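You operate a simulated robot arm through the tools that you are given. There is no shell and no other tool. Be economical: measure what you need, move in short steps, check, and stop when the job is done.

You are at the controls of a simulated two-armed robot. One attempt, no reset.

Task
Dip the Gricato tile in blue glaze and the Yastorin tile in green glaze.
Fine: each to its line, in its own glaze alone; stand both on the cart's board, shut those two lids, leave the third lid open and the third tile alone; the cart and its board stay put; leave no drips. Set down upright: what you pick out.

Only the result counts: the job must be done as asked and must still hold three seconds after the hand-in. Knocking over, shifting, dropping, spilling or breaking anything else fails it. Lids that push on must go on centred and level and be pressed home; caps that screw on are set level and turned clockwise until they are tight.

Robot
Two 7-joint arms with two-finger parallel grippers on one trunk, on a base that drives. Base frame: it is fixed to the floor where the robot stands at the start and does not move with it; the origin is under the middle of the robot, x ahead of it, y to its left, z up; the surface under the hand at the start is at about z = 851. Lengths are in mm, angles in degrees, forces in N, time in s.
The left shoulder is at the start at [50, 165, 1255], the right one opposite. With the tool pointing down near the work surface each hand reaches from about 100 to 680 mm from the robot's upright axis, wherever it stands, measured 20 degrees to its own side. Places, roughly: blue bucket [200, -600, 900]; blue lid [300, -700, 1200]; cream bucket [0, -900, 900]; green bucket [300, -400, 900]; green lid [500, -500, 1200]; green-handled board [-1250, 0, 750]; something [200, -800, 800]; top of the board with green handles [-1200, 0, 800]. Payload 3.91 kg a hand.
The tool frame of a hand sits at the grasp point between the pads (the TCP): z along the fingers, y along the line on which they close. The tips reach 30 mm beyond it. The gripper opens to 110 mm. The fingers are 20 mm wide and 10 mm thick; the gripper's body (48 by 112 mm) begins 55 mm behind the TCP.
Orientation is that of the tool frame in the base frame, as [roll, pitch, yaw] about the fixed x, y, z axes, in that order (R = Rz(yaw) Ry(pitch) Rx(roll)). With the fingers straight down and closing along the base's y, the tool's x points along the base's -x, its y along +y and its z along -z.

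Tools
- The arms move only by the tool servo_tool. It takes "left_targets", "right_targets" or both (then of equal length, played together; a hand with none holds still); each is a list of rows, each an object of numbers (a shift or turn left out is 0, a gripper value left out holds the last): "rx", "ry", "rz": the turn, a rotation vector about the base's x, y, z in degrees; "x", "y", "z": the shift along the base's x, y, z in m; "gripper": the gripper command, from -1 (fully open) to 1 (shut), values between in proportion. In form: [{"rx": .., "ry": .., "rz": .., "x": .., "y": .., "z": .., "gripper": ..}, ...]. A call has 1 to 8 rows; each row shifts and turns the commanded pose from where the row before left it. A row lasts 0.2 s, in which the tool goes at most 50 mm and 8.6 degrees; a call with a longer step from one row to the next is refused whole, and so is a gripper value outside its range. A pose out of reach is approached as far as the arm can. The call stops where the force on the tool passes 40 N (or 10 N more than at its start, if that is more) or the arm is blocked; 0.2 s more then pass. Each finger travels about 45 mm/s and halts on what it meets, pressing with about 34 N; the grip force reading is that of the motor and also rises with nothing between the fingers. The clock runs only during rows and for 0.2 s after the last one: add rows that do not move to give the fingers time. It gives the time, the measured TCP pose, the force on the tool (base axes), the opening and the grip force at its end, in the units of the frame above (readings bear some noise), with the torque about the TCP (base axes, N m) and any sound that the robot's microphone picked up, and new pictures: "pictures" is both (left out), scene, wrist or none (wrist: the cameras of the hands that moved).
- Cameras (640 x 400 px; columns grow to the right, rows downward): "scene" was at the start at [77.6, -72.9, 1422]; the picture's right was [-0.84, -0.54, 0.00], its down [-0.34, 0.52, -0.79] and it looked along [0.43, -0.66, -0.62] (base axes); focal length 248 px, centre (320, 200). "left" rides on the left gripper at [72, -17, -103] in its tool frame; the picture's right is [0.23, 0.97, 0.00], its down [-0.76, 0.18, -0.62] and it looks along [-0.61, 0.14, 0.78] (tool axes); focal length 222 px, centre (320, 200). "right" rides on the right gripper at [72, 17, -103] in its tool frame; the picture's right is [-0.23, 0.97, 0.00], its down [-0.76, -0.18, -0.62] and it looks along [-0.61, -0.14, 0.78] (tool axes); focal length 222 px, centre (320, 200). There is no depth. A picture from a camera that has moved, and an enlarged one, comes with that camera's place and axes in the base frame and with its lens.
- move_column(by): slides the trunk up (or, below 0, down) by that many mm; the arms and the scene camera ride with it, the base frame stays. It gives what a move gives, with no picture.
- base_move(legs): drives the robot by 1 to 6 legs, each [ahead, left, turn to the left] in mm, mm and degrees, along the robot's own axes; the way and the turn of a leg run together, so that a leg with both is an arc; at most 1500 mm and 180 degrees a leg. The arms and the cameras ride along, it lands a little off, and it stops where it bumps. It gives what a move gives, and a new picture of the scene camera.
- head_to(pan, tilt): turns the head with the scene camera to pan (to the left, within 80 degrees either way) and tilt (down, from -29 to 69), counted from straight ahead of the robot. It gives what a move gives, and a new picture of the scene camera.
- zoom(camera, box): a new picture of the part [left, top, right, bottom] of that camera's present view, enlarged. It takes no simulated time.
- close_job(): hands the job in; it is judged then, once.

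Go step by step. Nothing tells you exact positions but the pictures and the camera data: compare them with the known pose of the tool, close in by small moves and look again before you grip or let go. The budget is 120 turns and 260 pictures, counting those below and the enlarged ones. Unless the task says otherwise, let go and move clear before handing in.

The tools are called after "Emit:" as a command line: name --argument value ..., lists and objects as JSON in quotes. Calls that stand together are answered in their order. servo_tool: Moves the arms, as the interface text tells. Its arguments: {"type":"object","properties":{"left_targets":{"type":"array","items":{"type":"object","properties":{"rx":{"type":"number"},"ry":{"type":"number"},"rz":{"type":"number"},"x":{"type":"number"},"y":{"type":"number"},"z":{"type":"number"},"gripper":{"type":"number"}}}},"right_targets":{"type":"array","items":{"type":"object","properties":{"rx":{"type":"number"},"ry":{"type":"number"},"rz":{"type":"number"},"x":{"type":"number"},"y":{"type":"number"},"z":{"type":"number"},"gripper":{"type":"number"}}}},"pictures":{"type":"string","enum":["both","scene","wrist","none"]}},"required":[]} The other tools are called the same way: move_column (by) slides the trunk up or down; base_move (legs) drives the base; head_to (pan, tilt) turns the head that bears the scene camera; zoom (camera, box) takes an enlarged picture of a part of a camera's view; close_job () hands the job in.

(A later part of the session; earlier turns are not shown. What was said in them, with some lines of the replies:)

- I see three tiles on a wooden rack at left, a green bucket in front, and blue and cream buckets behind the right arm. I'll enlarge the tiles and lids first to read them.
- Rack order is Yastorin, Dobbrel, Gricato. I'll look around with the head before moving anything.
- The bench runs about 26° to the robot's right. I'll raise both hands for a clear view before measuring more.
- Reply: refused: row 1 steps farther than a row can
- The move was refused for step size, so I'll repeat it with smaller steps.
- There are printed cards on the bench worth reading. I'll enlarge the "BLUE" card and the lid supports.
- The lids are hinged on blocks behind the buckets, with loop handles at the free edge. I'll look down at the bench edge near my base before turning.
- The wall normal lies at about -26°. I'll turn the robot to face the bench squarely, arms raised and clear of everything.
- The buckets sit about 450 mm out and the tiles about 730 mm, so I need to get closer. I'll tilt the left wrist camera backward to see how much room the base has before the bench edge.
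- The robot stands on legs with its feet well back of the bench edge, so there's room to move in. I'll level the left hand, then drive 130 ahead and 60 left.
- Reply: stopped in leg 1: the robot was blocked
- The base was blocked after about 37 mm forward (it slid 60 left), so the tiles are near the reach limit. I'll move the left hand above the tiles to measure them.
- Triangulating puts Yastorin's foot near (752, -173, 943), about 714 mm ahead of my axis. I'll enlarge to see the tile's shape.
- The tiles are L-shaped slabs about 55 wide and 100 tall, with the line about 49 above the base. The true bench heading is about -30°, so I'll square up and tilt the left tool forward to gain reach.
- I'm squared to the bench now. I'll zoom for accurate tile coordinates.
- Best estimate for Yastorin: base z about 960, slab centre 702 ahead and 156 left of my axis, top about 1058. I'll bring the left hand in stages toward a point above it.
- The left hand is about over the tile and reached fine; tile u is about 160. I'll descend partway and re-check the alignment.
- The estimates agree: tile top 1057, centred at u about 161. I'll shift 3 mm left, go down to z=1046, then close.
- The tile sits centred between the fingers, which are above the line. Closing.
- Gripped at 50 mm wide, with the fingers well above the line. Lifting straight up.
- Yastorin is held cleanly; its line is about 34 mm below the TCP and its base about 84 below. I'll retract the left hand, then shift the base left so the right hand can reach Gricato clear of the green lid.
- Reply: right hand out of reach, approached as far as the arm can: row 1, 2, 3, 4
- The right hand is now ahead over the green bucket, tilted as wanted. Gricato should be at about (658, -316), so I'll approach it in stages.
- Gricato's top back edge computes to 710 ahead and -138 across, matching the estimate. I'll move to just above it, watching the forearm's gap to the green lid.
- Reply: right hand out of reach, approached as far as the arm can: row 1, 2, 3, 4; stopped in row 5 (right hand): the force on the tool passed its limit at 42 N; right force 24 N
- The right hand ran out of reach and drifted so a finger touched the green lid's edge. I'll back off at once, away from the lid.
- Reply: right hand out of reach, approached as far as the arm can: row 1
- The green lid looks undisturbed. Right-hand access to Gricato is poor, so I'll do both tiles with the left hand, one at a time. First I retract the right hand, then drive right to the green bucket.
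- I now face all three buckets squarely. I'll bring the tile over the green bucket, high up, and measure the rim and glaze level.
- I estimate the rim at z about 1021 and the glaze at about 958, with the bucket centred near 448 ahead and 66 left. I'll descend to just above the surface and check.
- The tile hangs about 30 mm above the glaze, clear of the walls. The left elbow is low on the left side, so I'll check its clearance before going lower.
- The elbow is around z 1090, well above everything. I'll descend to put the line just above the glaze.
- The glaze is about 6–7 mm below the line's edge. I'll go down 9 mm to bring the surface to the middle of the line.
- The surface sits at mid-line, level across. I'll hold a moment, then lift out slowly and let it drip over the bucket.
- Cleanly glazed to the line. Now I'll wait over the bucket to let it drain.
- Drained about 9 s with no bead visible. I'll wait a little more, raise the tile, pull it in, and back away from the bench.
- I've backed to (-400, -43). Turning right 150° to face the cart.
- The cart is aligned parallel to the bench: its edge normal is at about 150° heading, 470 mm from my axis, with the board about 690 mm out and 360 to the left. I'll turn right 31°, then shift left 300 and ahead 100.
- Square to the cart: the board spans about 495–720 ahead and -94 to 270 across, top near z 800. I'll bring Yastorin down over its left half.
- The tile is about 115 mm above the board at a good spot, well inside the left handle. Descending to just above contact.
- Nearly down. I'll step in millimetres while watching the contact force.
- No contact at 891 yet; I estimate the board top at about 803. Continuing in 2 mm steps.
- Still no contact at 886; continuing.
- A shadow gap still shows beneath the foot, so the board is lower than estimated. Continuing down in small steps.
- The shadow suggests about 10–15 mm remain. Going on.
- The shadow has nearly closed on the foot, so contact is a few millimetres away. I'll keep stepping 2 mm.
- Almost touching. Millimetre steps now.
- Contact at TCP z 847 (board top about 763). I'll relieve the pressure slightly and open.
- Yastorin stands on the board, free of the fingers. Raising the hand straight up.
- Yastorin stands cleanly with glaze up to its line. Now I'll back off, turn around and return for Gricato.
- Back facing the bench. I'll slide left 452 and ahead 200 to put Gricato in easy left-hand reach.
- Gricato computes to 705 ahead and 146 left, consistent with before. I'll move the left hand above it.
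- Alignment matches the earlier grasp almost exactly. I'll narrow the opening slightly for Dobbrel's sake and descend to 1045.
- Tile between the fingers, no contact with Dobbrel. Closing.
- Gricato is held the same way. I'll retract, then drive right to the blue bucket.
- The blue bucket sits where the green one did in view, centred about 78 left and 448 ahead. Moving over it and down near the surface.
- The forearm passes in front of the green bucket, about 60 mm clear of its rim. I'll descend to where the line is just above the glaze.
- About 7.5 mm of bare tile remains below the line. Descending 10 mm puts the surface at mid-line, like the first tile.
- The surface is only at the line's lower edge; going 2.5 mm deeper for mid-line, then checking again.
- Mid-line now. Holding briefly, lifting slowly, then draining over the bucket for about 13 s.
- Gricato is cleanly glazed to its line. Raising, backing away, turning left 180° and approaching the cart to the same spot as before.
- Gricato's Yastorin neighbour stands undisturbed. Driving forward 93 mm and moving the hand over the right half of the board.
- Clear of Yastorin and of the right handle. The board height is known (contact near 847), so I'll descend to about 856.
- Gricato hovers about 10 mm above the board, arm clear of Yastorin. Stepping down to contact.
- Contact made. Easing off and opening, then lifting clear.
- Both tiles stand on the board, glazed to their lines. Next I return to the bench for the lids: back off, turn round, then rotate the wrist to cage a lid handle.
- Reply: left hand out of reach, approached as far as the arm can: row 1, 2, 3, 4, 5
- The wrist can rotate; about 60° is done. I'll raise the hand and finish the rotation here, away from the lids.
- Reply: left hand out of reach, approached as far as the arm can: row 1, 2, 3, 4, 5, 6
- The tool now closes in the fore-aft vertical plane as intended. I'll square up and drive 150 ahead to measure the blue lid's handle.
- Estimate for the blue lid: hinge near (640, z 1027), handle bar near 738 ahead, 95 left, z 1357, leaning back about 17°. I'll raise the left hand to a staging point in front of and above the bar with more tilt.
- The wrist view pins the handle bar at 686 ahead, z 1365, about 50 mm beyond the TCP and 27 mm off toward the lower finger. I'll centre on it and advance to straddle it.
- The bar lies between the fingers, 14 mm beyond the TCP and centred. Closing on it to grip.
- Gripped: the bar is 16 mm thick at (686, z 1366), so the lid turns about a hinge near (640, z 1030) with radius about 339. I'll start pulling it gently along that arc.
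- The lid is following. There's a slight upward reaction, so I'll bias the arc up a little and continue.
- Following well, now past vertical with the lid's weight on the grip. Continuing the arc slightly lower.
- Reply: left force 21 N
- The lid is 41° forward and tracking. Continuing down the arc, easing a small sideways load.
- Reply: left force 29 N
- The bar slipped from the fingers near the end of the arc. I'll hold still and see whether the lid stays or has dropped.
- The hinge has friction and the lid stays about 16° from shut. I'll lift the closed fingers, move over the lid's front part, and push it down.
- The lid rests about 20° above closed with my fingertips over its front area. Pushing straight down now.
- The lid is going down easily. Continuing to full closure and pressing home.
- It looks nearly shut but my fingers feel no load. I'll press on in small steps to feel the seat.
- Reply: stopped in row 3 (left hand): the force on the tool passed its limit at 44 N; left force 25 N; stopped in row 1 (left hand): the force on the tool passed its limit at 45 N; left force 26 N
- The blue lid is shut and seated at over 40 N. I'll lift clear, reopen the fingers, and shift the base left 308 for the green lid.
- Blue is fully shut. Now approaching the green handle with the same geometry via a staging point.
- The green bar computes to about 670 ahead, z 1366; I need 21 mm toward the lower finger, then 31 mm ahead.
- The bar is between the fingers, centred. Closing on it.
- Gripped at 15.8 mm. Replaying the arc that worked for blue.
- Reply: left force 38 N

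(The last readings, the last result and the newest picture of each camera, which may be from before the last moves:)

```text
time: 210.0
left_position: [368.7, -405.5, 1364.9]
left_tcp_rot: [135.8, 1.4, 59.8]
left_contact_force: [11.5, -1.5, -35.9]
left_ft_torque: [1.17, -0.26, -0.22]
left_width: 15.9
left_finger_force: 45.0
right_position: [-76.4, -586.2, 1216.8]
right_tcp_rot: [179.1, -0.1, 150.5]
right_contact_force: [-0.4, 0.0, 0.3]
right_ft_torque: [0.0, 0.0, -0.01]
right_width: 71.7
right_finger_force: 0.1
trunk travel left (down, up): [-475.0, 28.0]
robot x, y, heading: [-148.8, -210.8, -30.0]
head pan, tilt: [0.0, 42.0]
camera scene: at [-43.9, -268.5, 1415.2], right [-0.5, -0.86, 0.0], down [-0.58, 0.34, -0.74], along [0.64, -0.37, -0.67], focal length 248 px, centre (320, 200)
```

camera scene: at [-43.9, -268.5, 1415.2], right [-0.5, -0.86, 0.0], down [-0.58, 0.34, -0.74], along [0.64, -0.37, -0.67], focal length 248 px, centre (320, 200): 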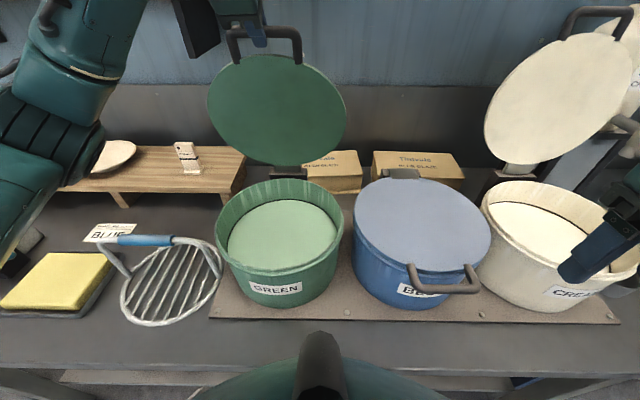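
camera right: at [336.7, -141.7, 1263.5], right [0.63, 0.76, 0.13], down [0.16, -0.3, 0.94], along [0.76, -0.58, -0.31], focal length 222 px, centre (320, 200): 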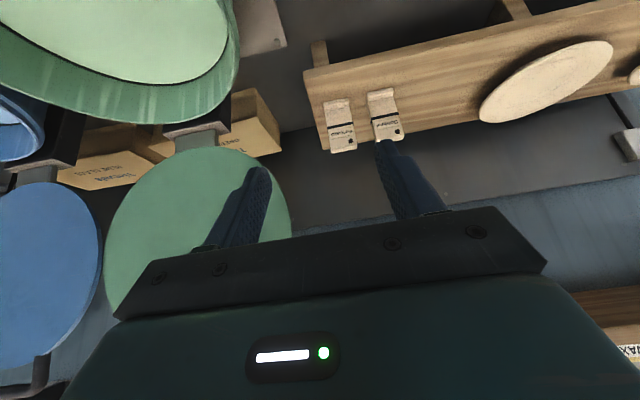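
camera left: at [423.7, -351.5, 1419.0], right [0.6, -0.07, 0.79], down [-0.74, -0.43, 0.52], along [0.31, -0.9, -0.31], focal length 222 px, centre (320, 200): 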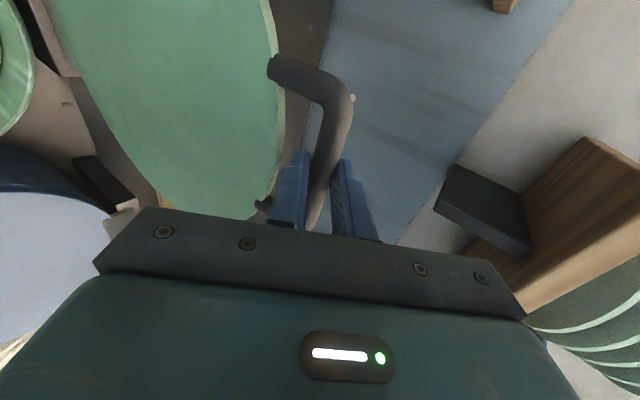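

The hand is a bit high for this lid's arc (it's pulling down 36 N). I'll lower slightly and continue with a steeper arc.

Emit:
servo_tool --left_targets '[{"x": -0.004, "y": 0.0023, "z": -0.006}, {"x": -0.0165, "y": 0.0095, "z": -0.0075, "rx": 0.8, "ry": 1.4}, {"x": -0.0165, "y": 0.0095, "z": -0.0085, "rx": 0.8, "ry": 1.4}, {"x": -0.0158, "y": 0.0091, "z": -0.0098, "rx": 0.8, "ry": 1.4}, {}]' --pictures "none"

Emit:
servo_tool --left_targets '[{"x": -0.0155, "y": 0.009, "z": -0.0105, "rx": 0.8, "ry": 1.4}, {"x": -0.0148, "y": 0.0085, "z": -0.0115, "rx": 0.8, "ry": 1.4}, {"x": -0.0142, "y": 0.0082, "z": -0.0125, "rx": 0.8, "ry": 1.4}, {}]' --pictures "scene"

```text
time: 211.2
left_position: [312.4, -370.9, 1339.0]
left_tcp_rot: [139.7, 1.7, 59.9]
left_contact_force: [13.2, 7.6, -13.0]
left_ft_torque: [0.91, -0.54, -0.29]
left_width: 15.9
left_finger_force: 45.0
right_position: [-78.4, -584.2, 1218.5]
right_tcp_rot: [179.3, -0.1, 150.4]
right_contact_force: [-0.3, -0.6, -0.7]
right_ft_torque: [-0.02, 0.02, -0.02]
right_width: 71.5
right_finger_force: 0.1
trunk travel left (down, up): [-475.0, 28.0]
robot x, y, heading: [-148.6, -210.3, -30.2]
head pan, tilt: [0.0, 42.0]
```

```text
time: 212.2
left_position: [266.5, -345.6, 1304.9]
left_tcp_rot: [144.5, 1.7, 60.0]
left_contact_force: [14.0, 13.0, -5.8]
left_ft_torque: [0.77, -0.61, -0.4]
left_width: 16.0
left_finger_force: 45.2
right_position: [-78.6, -583.9, 1218.4]
right_tcp_rot: [179.4, 0.0, 150.5]
right_contact_force: [0.9, -0.3, 0.1]
right_ft_torque: [0.04, -0.02, 0.01]
right_width: 71.5
right_finger_force: 0.1
trunk travel left (down, up): [-475.0, 28.0]
robot x, y, heading: [-148.5, -205.6, -29.8]
head pan, tilt: [0.0, 42.0]
camera scene: at [-46.8, -264.7, 1416.0], right [-0.5, -0.86, 0.0], down [-0.58, 0.33, -0.74], along [0.64, -0.37, -0.67], focal length 248 px, centre (320, 200)
```

scene: 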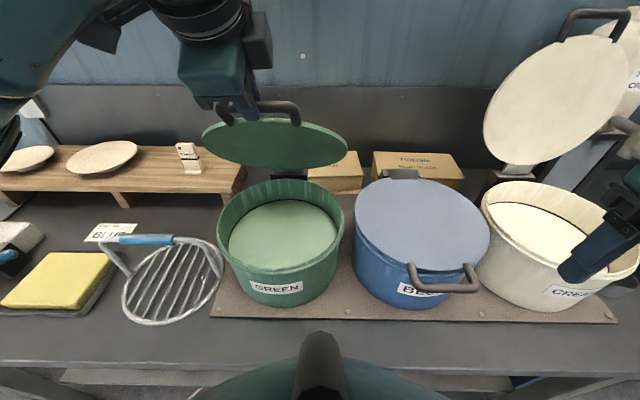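

Tracking well with low forces, about 40° forward. Continuing further down.

Emit:
servo_tool --left_targets '[{"x": -0.013, "y": 0.0087, "z": -0.0135, "rx": 0.8, "ry": 1.4}, {"x": -0.012, "y": 0.0081, "z": -0.0145, "rx": 0.8, "ry": 1.4}, {"x": -0.012, "y": 0.0075, "z": -0.015, "rx": 0.8, "ry": 1.4}, {"x": -0.0108, "y": 0.0063, "z": -0.0161, "rx": 0.8, "ry": 1.4}, {}]' --pictures "scene"

```text
time: 213.4
left_position: [221.5, -314.9, 1244.2]
left_tcp_rot: [151.0, 1.6, 60.3]
left_contact_force: [14.6, 5.5, -6.8]
left_ft_torque: [0.72, -0.69, -0.44]
left_width: 15.7
left_finger_force: 45.1
right_position: [-78.8, -584.1, 1218.8]
right_tcp_rot: [179.2, 0.0, 150.6]
right_contact_force: [0.1, -0.2, 0.3]
right_ft_torque: [-0.01, 0.01, 0.04]
right_width: 71.5
right_finger_force: 0.1
trunk travel left (down, up): [-475.0, 28.0]
robot x, y, heading: [-146.9, -207.2, -30.2]
head pan, tilt: [0.0, 42.0]
camera scene: at [-46.9, -266.1, 1415.9], right [-0.5, -0.86, 0.0], down [-0.58, 0.34, -0.74], along [0.64, -0.37, -0.67], focal length 248 px, centre (320, 200)
```

scene: 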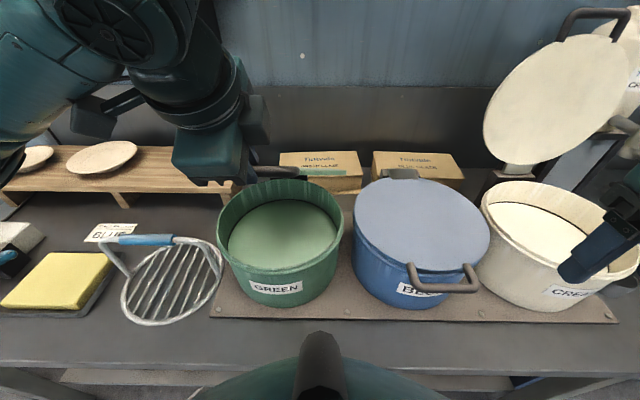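

Still held with light load; the radial pull says I should come toward me a little less. Continuing.

Emit:
servo_tool --left_targets '[{"x": -0.0078, "y": 0.0045, "z": -0.0155, "rx": 0.8, "ry": 1.4}, {"x": -0.007, "y": 0.004, "z": -0.017, "rx": 0.8, "ry": 1.4}, {"x": -0.0062, "y": 0.0036, "z": -0.018, "rx": 0.8, "ry": 1.4}, {}]' --pictures "none"

Emit:
servo_tool --left_targets '[{"x": -0.0055, "y": 0.0032, "z": -0.0185, "rx": 0.8, "ry": 1.4}, {"x": -0.0043, "y": 0.0025, "z": -0.019, "rx": 0.8, "ry": 1.4}, {}]' --pictures "both"

```text
time: 214.4
left_position: [197.4, -301.6, 1195.0]
left_tcp_rot: [155.7, 1.7, 60.3]
left_contact_force: [4.7, 16.0, 1.5]
left_ft_torque: [0.82, -0.43, -0.62]
left_width: 15.8
left_finger_force: 45.4
right_position: [-80.9, -582.1, 1218.6]
right_tcp_rot: [179.2, 0.0, 150.5]
right_contact_force: [0.6, 0.5, 0.7]
right_ft_torque: [-0.01, 0.01, -0.01]
right_width: 71.2
right_finger_force: 0.0
trunk travel left (down, up): [-475.0, 28.0]
robot x, y, heading: [-150.1, -206.4, -30.2]
head pan, tilt: [0.0, 42.0]
```

```text
time: 215.2
left_position: [184.6, -296.0, 1159.4]
left_tcp_rot: [158.9, 1.8, 60.4]
left_contact_force: [-0.1, 20.0, 2.5]
left_ft_torque: [0.92, -0.21, -0.63]
left_width: 15.7
left_finger_force: 44.9
right_position: [-80.6, -583.5, 1219.0]
right_tcp_rot: [179.2, 0.1, 150.5]
right_contact_force: [-1.4, -0.4, 0.3]
right_ft_torque: [0.0, -0.03, 0.01]
right_width: 71.3
right_finger_force: 0.1
trunk travel left (down, up): [-475.0, 28.0]
robot x, y, heading: [-147.1, -210.9, -30.2]
head pan, tilt: [0.0, 42.0]
camera scene: at [-50.0, -263.8, 1416.3], right [-0.5, -0.86, 0.0], down [-0.58, 0.33, -0.74], along [0.64, -0.37, -0.67], focal length 248 px, centre (320, 200)
camera left: at [177.7, -203.7, 1247.2], right [0.91, -0.24, 0.34], down [-0.42, -0.62, 0.67], along [0.05, -0.75, -0.66], focal length 222 px, centre (320, 200)
```

scene: 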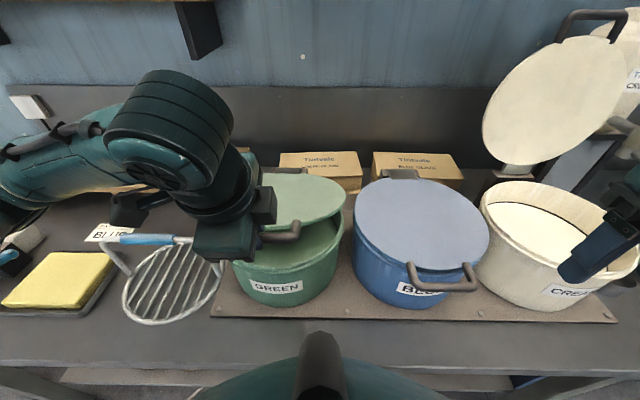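
left: 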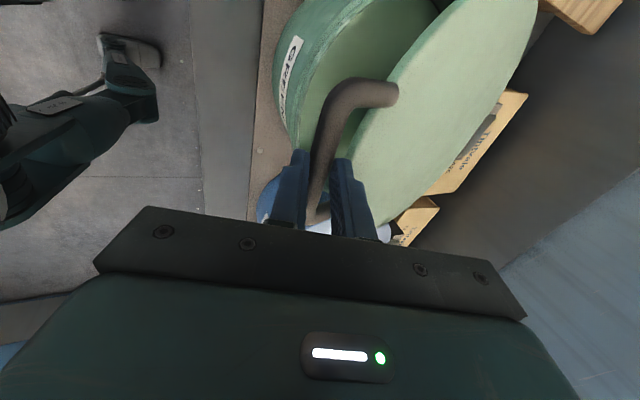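

Still gripped at about 70°. I'll release here with a small opening, withdraw upward, and push the lid home from above as with the blue one.

Emit:
servo_tool --left_targets '[{"gripper": 0.45}, {"gripper": 0.45}, {"x": -0.0062, "y": 0.0036, "z": 0.018}, {"x": -0.0062, "y": 0.0036, "z": 0.018}, {"x": -0.0093, "y": 0.0054, "z": 0.028}, {"z": 0.03, "gripper": 1}, {"gripper": 1}]' --pictures "both"

```text
time: 216.8
left_position: [165.5, -286.9, 1252.2]
left_tcp_rot: [158.9, 1.7, 60.4]
left_contact_force: [0.1, 0.6, 0.8]
left_ft_torque: [0.03, 0.0, 0.01]
left_width: 0.0
left_finger_force: 21.3
right_position: [-81.4, -584.5, 1217.3]
right_tcp_rot: [179.1, 0.1, 150.6]
right_contact_force: [-0.1, -0.5, -0.5]
right_ft_torque: [-0.02, -0.03, -0.01]
right_width: 71.3
right_finger_force: 0.0
trunk travel left (down, up): [-475.0, 28.0]
robot x, y, heading: [-148.4, -213.3, -30.0]
head pan, tilt: [0.0, 42.0]
camera scene: at [-49.7, -266.8, 1416.1], right [-0.5, -0.86, 0.0], down [-0.58, 0.34, -0.74], along [0.64, -0.37, -0.67], focal length 248 px, centre (320, 200)
camera left: at [156.7, -194.9, 1341.1], right [0.91, -0.24, 0.34], down [-0.42, -0.62, 0.67], along [0.05, -0.75, -0.66], focal length 222 px, centre (320, 200)
```

scene: 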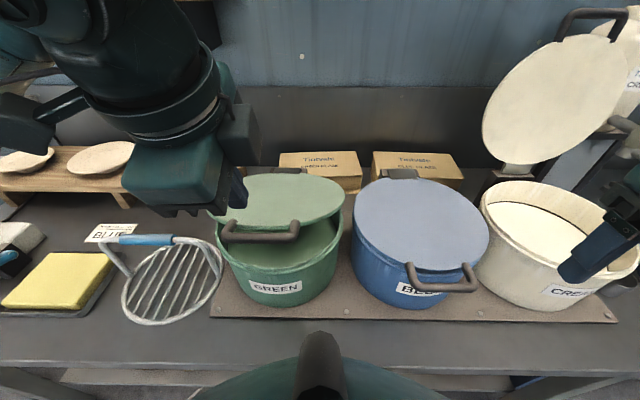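
left: 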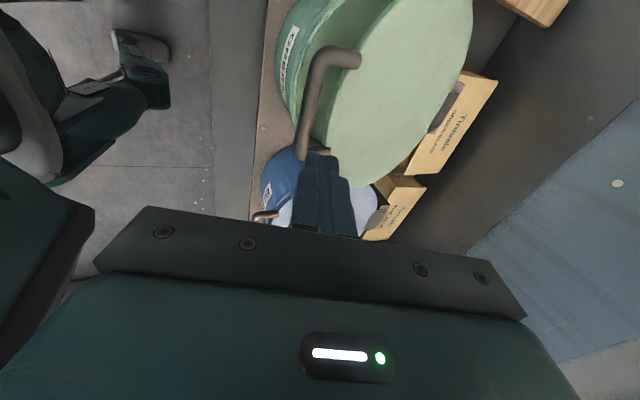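

The lid stays in place. I'll move the closed fingers over its front part and push down.

Emit:
servo_tool --left_targets '[{"x": 0.0225, "y": -0.013}, {"x": 0.0225, "y": -0.013}, {"z": -0.03}, {"z": -0.03}, {"z": -0.02}, {"z": -0.02}, {"z": -0.018}, {"z": -0.018}]' --pictures "scene"

Emit:
servo_tool --left_targets '[{"z": -0.015}, {"z": -0.015}, {"z": -0.012}, {"z": -0.006}, {}]' --pictures "none"

Emit:
servo_tool --left_targets '[{"z": -0.005}, {"z": -0.004}, {}]' --pictures "scene"

```text
time: 218.6
left_position: [210.5, -312.2, 1117.6]
left_tcp_rot: [159.0, 1.8, 60.3]
left_contact_force: [0.0, 0.4, 0.4]
left_ft_torque: [0.05, 0.0, 0.03]
left_width: 0.0
left_finger_force: 34.0
right_position: [-81.7, -585.3, 1217.2]
right_tcp_rot: [179.1, 0.1, 150.5]
right_contact_force: [0.5, -0.2, 0.4]
right_ft_torque: [0.01, 0.01, -0.01]
right_width: 71.6
right_finger_force: 0.0
trunk travel left (down, up): [-475.0, 28.0]
robot x, y, heading: [-148.5, -209.9, -30.1]
head pan, tilt: [0.0, 42.0]
camera scene: at [-49.6, -266.7, 1416.2], right [-0.5, -0.86, 0.0], down [-0.58, 0.34, -0.74], along [0.64, -0.37, -0.67], focal length 248 px, centre (320, 200)
```

scene: 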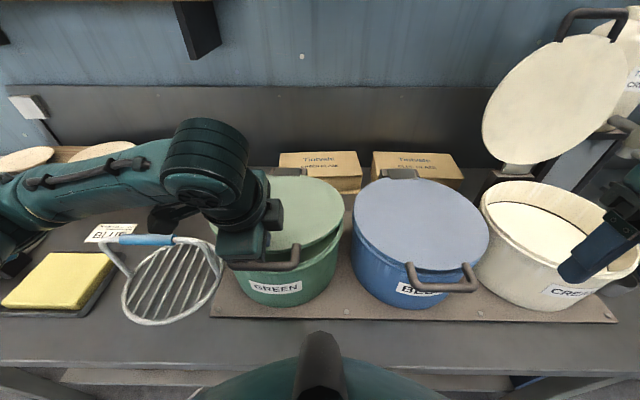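

```text
time: 219.8
left_position: [209.6, -310.9, 1069.5]
left_tcp_rot: [158.9, 1.8, 60.3]
left_contact_force: [0.1, -0.1, 0.2]
left_ft_torque: [0.0, -0.02, 0.0]
left_width: 0.0
left_finger_force: 33.7
right_position: [-81.8, -585.7, 1217.6]
right_tcp_rot: [179.1, 0.2, 150.5]
right_contact_force: [-0.1, -0.5, 0.0]
right_ft_torque: [-0.01, 0.01, -0.05]
right_width: 71.6
right_finger_force: 0.0
trunk travel left (down, up): [-475.0, 28.0]
robot x, y, heading: [-147.6, -212.0, -30.0]
head pan, tilt: [0.0, 42.0]
```

```text
time: 220.6
left_position: [209.6, -310.9, 1065.7]
left_tcp_rot: [157.9, 2.1, 60.3]
left_contact_force: [-6.2, 7.2, 20.1]
left_ft_torque: [0.31, 0.08, 0.07]
left_width: 0.1
left_finger_force: 33.6
right_position: [-82.0, -583.4, 1217.5]
right_tcp_rot: [179.1, 0.2, 150.4]
right_contact_force: [-0.3, 0.2, -1.0]
right_ft_torque: [0.01, -0.01, 0.0]
right_width: 71.5
right_finger_force: 0.1
trunk travel left (down, up): [-475.0, 28.0]
robot x, y, heading: [-147.1, -208.3, -30.1]
head pan, tilt: [0.0, 42.0]
stopped in row 3 (left hand): the force on the tool passed its limit at 42 N (the readings are from after the stop); the commanded pose is now the measured one
camera scene: at [-52.1, -265.2, 1416.3], right [-0.5, -0.87, 0.0], down [-0.58, 0.33, -0.74], along [0.64, -0.37, -0.67], focal length 248 px, centre (320, 200)
```

scene: 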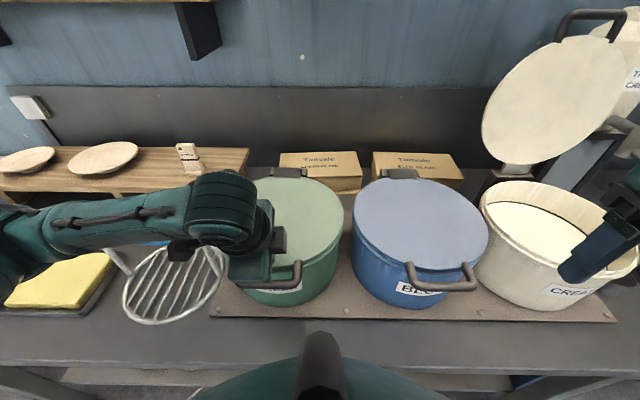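

Seated at 42 N, same height as blue. Lifting clear and backing away for a final look.

Emit:
servo_tool --left_targets '[{"z": 0.03}, {"z": 0.045}, {"z": 0.045}, {"z": 0.045}, {"z": 0.04}]' --pictures "none"

Emit:
base_move --legs '[[-250, -80, 0]]'

Emit:
zoom --camera "scene" --box '[120, 80, 520, 330]'

```text
time: 221.8
left_position: [212.8, -311.5, 1269.9]
left_tcp_rot: [158.2, 2.0, 60.5]
left_contact_force: [0.8, -0.3, -0.7]
left_ft_torque: [-0.03, -0.03, -0.02]
left_width: 0.2
left_finger_force: 34.2
right_position: [-80.9, -584.7, 1218.3]
right_tcp_rot: [179.1, 0.1, 150.4]
right_contact_force: [0.3, -0.2, -0.1]
right_ft_torque: [-0.04, 0.0, 0.02]
right_width: 71.6
right_finger_force: 0.0
trunk travel left (down, up): [-475.0, 28.0]
robot x, y, heading: [-149.4, -213.3, -29.8]
head pan, tilt: [0.0, 42.0]
```

```text
time: 223.7
left_position: [-43.2, -256.9, 1269.1]
left_tcp_rot: [158.3, 1.9, 60.5]
left_contact_force: [0.4, -0.3, 0.0]
left_ft_torque: [0.01, -0.02, 0.01]
left_width: 0.4
left_finger_force: 34.0
right_position: [-335.4, -529.8, 1219.3]
right_tcp_rot: [179.1, 0.2, 150.5]
right_contact_force: [0.1, -0.3, -0.4]
right_ft_torque: [0.0, -0.03, -0.01]
right_width: 71.3
right_finger_force: 0.1
trunk travel left (down, up): [-475.0, 28.0]
robot x, y, heading: [-400.2, -157.6, -30.1]
head pan, tilt: [0.0, 42.0]
camera scene: at [-305.2, -211.6, 1416.2], right [-0.5, -0.87, 0.0], down [-0.58, 0.34, -0.74], along [0.64, -0.37, -0.67], focal length 248 px, centre (320, 200)
```

scene: 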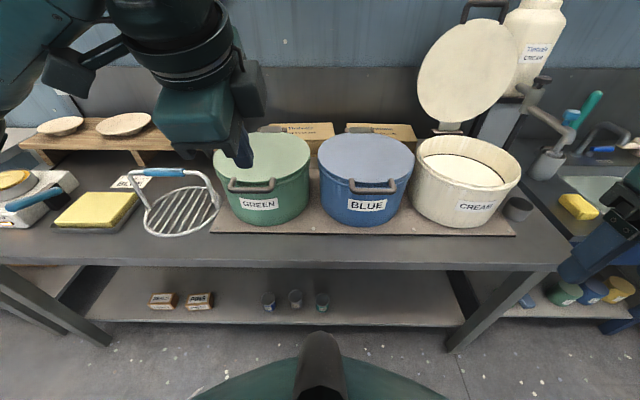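

```text
1.60 times, centred on (320, 205) of scene
camera zoom: at [-305.2, -211.6, 1416.2], right [-0.5, -0.87, 0.0], down [-0.58, 0.34, -0.74], along [0.64, -0.37, -0.67], focal length 396 px, centre (320, 192)
```

zoom: 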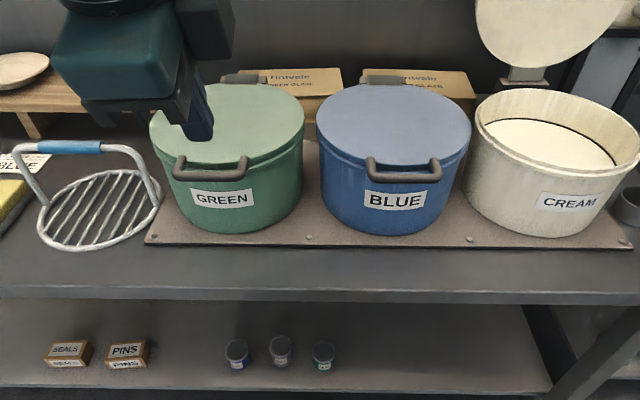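

Both lids are shut, the cream lid is open, Dobbrel is untouched, and both tiles stand on the cart's board. Handing in.

Emit:
close_job

```text
The job is handed in.
```

I dipped Gricato to its line in blue and Yastorin to its line in green, and stood both upright on the cart's board. The blue and green lids are shut; I left the cream lid open and Dobbrel in place. I saw no drips on the bench, and the cart and board did not visibly move.

Early on, a finger pressed against the open green lid at about 42 N while I was reaching for Gricato. The lid looked undisturbed and later closed normally. I last saw the tiles on the board before I closed the lids and did not go back to the cart to check.
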